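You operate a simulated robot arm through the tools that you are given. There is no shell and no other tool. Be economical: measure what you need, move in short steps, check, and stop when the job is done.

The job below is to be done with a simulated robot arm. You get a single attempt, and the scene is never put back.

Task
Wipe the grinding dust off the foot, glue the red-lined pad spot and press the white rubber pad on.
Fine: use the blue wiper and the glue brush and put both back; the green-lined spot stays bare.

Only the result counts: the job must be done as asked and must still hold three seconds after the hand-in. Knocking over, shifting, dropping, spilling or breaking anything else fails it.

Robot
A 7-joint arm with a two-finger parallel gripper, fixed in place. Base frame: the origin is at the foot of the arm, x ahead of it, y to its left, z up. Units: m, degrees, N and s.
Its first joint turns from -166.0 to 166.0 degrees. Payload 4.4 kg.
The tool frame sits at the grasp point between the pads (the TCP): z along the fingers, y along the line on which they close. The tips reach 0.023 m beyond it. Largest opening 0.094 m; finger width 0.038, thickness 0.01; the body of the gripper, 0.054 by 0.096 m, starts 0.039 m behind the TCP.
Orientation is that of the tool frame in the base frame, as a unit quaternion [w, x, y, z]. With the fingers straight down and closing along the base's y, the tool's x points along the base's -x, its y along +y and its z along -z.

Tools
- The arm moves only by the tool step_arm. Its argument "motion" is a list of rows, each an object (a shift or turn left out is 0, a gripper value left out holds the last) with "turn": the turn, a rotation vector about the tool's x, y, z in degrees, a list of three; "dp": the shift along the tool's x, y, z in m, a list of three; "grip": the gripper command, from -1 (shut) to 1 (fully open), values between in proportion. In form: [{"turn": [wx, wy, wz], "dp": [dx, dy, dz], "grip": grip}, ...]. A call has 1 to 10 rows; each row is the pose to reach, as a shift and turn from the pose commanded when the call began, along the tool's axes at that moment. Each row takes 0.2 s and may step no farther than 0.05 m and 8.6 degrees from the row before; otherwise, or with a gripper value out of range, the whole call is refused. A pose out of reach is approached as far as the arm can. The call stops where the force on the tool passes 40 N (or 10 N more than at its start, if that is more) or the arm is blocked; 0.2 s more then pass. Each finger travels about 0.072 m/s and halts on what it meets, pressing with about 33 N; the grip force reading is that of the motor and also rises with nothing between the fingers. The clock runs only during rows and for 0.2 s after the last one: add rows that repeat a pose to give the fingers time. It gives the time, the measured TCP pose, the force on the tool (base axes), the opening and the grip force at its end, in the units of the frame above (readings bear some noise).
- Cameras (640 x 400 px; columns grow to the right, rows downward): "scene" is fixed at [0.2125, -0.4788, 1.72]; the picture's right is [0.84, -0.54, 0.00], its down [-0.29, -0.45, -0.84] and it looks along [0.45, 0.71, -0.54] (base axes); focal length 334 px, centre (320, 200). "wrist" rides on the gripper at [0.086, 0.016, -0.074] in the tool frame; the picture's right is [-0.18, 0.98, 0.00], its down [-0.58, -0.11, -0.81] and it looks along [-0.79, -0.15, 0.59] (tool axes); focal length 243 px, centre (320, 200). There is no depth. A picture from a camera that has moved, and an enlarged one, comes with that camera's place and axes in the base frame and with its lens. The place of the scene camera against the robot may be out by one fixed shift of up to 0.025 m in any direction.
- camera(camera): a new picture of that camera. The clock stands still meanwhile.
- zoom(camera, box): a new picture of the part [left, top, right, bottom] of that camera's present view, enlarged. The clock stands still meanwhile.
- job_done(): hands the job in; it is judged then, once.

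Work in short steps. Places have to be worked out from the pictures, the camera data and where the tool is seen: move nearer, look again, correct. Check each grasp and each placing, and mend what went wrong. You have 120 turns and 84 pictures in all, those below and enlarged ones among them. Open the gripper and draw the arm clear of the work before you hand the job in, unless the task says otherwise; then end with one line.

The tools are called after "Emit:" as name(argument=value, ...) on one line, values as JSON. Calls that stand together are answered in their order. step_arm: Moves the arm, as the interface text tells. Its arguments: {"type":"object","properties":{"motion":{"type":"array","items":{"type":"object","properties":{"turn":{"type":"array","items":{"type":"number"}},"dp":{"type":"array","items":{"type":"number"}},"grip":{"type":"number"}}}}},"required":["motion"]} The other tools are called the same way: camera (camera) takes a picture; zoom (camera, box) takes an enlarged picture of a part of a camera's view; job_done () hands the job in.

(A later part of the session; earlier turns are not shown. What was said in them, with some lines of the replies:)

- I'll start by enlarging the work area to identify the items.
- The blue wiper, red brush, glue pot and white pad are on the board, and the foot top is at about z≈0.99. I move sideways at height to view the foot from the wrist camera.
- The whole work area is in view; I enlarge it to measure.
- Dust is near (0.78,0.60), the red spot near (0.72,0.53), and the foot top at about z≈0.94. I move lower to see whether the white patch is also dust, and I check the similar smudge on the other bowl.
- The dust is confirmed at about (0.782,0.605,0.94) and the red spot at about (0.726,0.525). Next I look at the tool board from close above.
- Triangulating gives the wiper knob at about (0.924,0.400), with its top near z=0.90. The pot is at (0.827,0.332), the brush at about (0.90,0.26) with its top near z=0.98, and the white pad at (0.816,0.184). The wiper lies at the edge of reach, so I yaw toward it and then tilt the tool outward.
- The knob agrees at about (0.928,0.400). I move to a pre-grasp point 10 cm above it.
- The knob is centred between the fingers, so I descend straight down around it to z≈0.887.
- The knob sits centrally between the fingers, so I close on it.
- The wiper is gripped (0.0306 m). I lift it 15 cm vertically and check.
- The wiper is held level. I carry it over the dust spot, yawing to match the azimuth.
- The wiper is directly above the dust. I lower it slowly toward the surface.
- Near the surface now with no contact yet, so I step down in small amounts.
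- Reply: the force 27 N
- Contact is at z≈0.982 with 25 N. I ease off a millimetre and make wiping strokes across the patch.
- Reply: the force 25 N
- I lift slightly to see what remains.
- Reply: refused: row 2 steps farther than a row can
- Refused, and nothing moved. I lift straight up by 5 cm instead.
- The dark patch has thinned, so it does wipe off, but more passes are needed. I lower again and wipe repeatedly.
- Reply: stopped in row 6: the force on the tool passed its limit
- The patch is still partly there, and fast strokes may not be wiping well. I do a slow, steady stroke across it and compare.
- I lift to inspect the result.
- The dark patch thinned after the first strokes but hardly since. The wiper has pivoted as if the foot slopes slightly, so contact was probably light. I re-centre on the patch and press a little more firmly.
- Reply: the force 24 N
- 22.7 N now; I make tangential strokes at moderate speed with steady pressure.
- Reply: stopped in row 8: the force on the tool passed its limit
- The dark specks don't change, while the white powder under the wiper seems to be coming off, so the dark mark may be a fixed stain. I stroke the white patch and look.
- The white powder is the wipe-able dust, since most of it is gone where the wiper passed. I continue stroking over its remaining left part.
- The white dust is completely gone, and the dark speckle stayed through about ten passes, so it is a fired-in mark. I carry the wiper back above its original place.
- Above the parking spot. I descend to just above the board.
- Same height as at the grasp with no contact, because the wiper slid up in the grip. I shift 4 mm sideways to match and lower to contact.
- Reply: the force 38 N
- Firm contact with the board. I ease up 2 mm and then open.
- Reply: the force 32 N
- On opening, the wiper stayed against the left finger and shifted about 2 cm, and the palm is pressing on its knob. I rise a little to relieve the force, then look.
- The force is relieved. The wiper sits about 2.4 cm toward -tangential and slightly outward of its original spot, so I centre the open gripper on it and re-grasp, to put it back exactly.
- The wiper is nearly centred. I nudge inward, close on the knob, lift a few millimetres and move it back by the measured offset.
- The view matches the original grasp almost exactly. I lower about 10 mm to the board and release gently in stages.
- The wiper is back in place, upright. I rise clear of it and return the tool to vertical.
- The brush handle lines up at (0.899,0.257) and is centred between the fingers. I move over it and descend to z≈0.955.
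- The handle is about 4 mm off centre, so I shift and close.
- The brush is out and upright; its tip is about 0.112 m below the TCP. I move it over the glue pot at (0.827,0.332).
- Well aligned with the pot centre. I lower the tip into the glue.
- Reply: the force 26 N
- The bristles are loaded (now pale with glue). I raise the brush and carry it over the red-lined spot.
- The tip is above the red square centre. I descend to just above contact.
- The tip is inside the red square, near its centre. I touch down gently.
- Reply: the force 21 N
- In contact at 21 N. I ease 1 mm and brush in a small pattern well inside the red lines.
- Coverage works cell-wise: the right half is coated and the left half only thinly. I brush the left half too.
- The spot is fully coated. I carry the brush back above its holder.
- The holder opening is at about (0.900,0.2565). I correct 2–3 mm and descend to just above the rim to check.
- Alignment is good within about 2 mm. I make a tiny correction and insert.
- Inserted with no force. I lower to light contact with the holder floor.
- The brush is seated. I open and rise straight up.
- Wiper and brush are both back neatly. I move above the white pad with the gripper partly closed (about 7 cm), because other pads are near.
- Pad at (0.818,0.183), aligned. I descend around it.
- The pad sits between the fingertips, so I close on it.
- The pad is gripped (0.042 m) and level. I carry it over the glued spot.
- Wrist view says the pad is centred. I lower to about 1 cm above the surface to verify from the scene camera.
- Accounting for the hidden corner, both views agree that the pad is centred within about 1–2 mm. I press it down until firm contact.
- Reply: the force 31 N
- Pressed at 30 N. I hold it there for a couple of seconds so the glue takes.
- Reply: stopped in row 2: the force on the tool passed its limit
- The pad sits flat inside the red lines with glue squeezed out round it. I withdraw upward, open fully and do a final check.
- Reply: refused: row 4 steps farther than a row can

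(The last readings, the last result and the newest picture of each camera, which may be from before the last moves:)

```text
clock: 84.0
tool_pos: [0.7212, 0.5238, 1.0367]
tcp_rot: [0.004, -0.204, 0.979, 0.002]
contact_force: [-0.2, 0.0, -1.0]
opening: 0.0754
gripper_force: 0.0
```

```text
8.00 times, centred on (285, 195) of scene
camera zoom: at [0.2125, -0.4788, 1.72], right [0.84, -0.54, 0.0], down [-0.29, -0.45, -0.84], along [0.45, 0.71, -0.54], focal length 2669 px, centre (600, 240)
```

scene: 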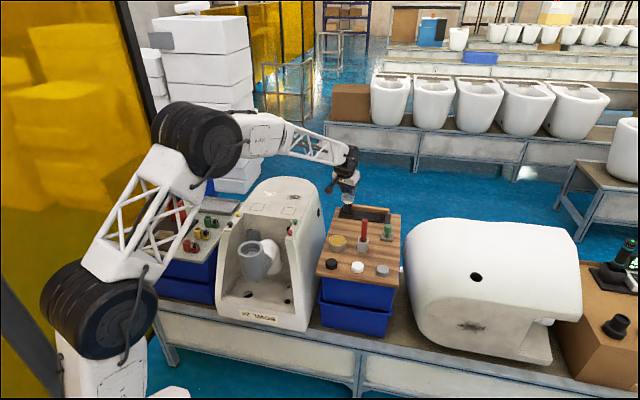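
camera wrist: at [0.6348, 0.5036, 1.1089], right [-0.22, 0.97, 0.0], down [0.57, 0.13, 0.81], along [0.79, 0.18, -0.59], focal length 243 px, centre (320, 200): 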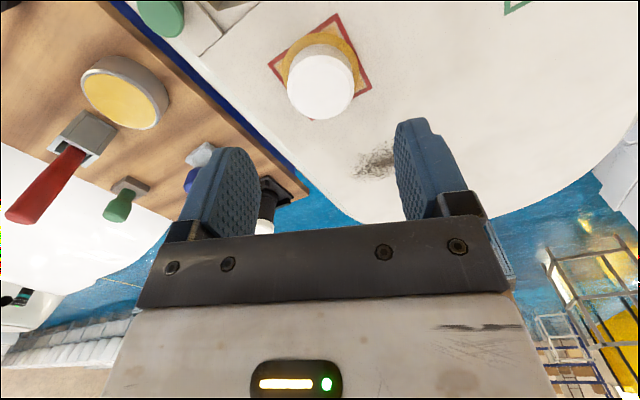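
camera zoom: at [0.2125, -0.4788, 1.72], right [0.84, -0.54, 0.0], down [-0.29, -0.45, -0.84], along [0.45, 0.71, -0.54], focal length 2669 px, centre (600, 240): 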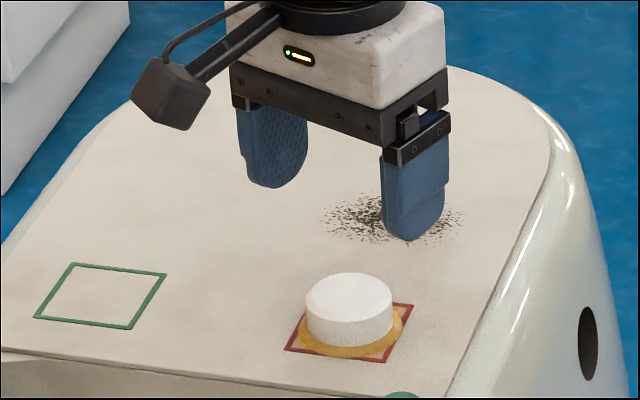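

Everything is in its place; only the retreat was refused for one over-long step. I redo it with shorter steps.

Emit:
step_arm(motion=[{"dp": [0, 0, -0.045], "grip": 1}, {"dp": [0, 0, -0.09], "grip": 1}, {"dp": [0.02, 0, -0.13], "grip": 1}, {"dp": [0.04, -0.01, -0.165], "grip": 1}, {"dp": [0.075, -0.02, -0.19], "grip": 1}, {"dp": [0.115, -0.03, -0.2], "grip": 1}, {"dp": [0.155, -0.04, -0.2], "grip": 1}, {"dp": [0.155, -0.04, -0.2], "grip": 1}])

Emit:
zoom(camera="scene", box=[245, 160, 325, 220])

```text
clock: 85.8
tool_pos: [0.5905, 0.4221, 1.2349]
tcp_rot: [0.004, -0.204, 0.979, 0.002]
contact_force: [0.2, -0.2, 0.3]
opening: 0.0941
gripper_force: 0.0
```

```text
6.67 times, centred on (285, 190) of scene
camera zoom: at [0.2125, -0.4788, 1.72], right [0.84, -0.54, 0.0], down [-0.29, -0.45, -0.84], along [0.45, 0.71, -0.54], focal length 2224 px, centre (553, 267)
```

zoom: 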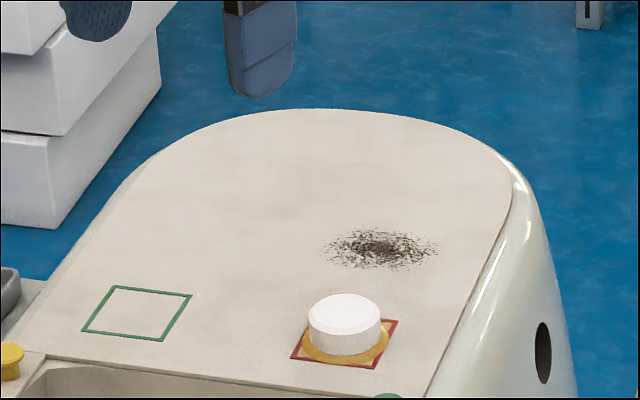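

The arm is clear and the gripper open. The powder is wiped off, the pad is glued on the red-lined spot, the green-lined spot is bare and both tools are back, so I hand in.

Emit:
job_done()

```text
The job is handed in.
```

I wiped the white dust off the foot, glued the red-lined spot and pressed the white pad on; both tools are back, the green-lined spot is bare, and a dark speckled mark that would not wipe off stays on the foot, which I took to be part of the surface.
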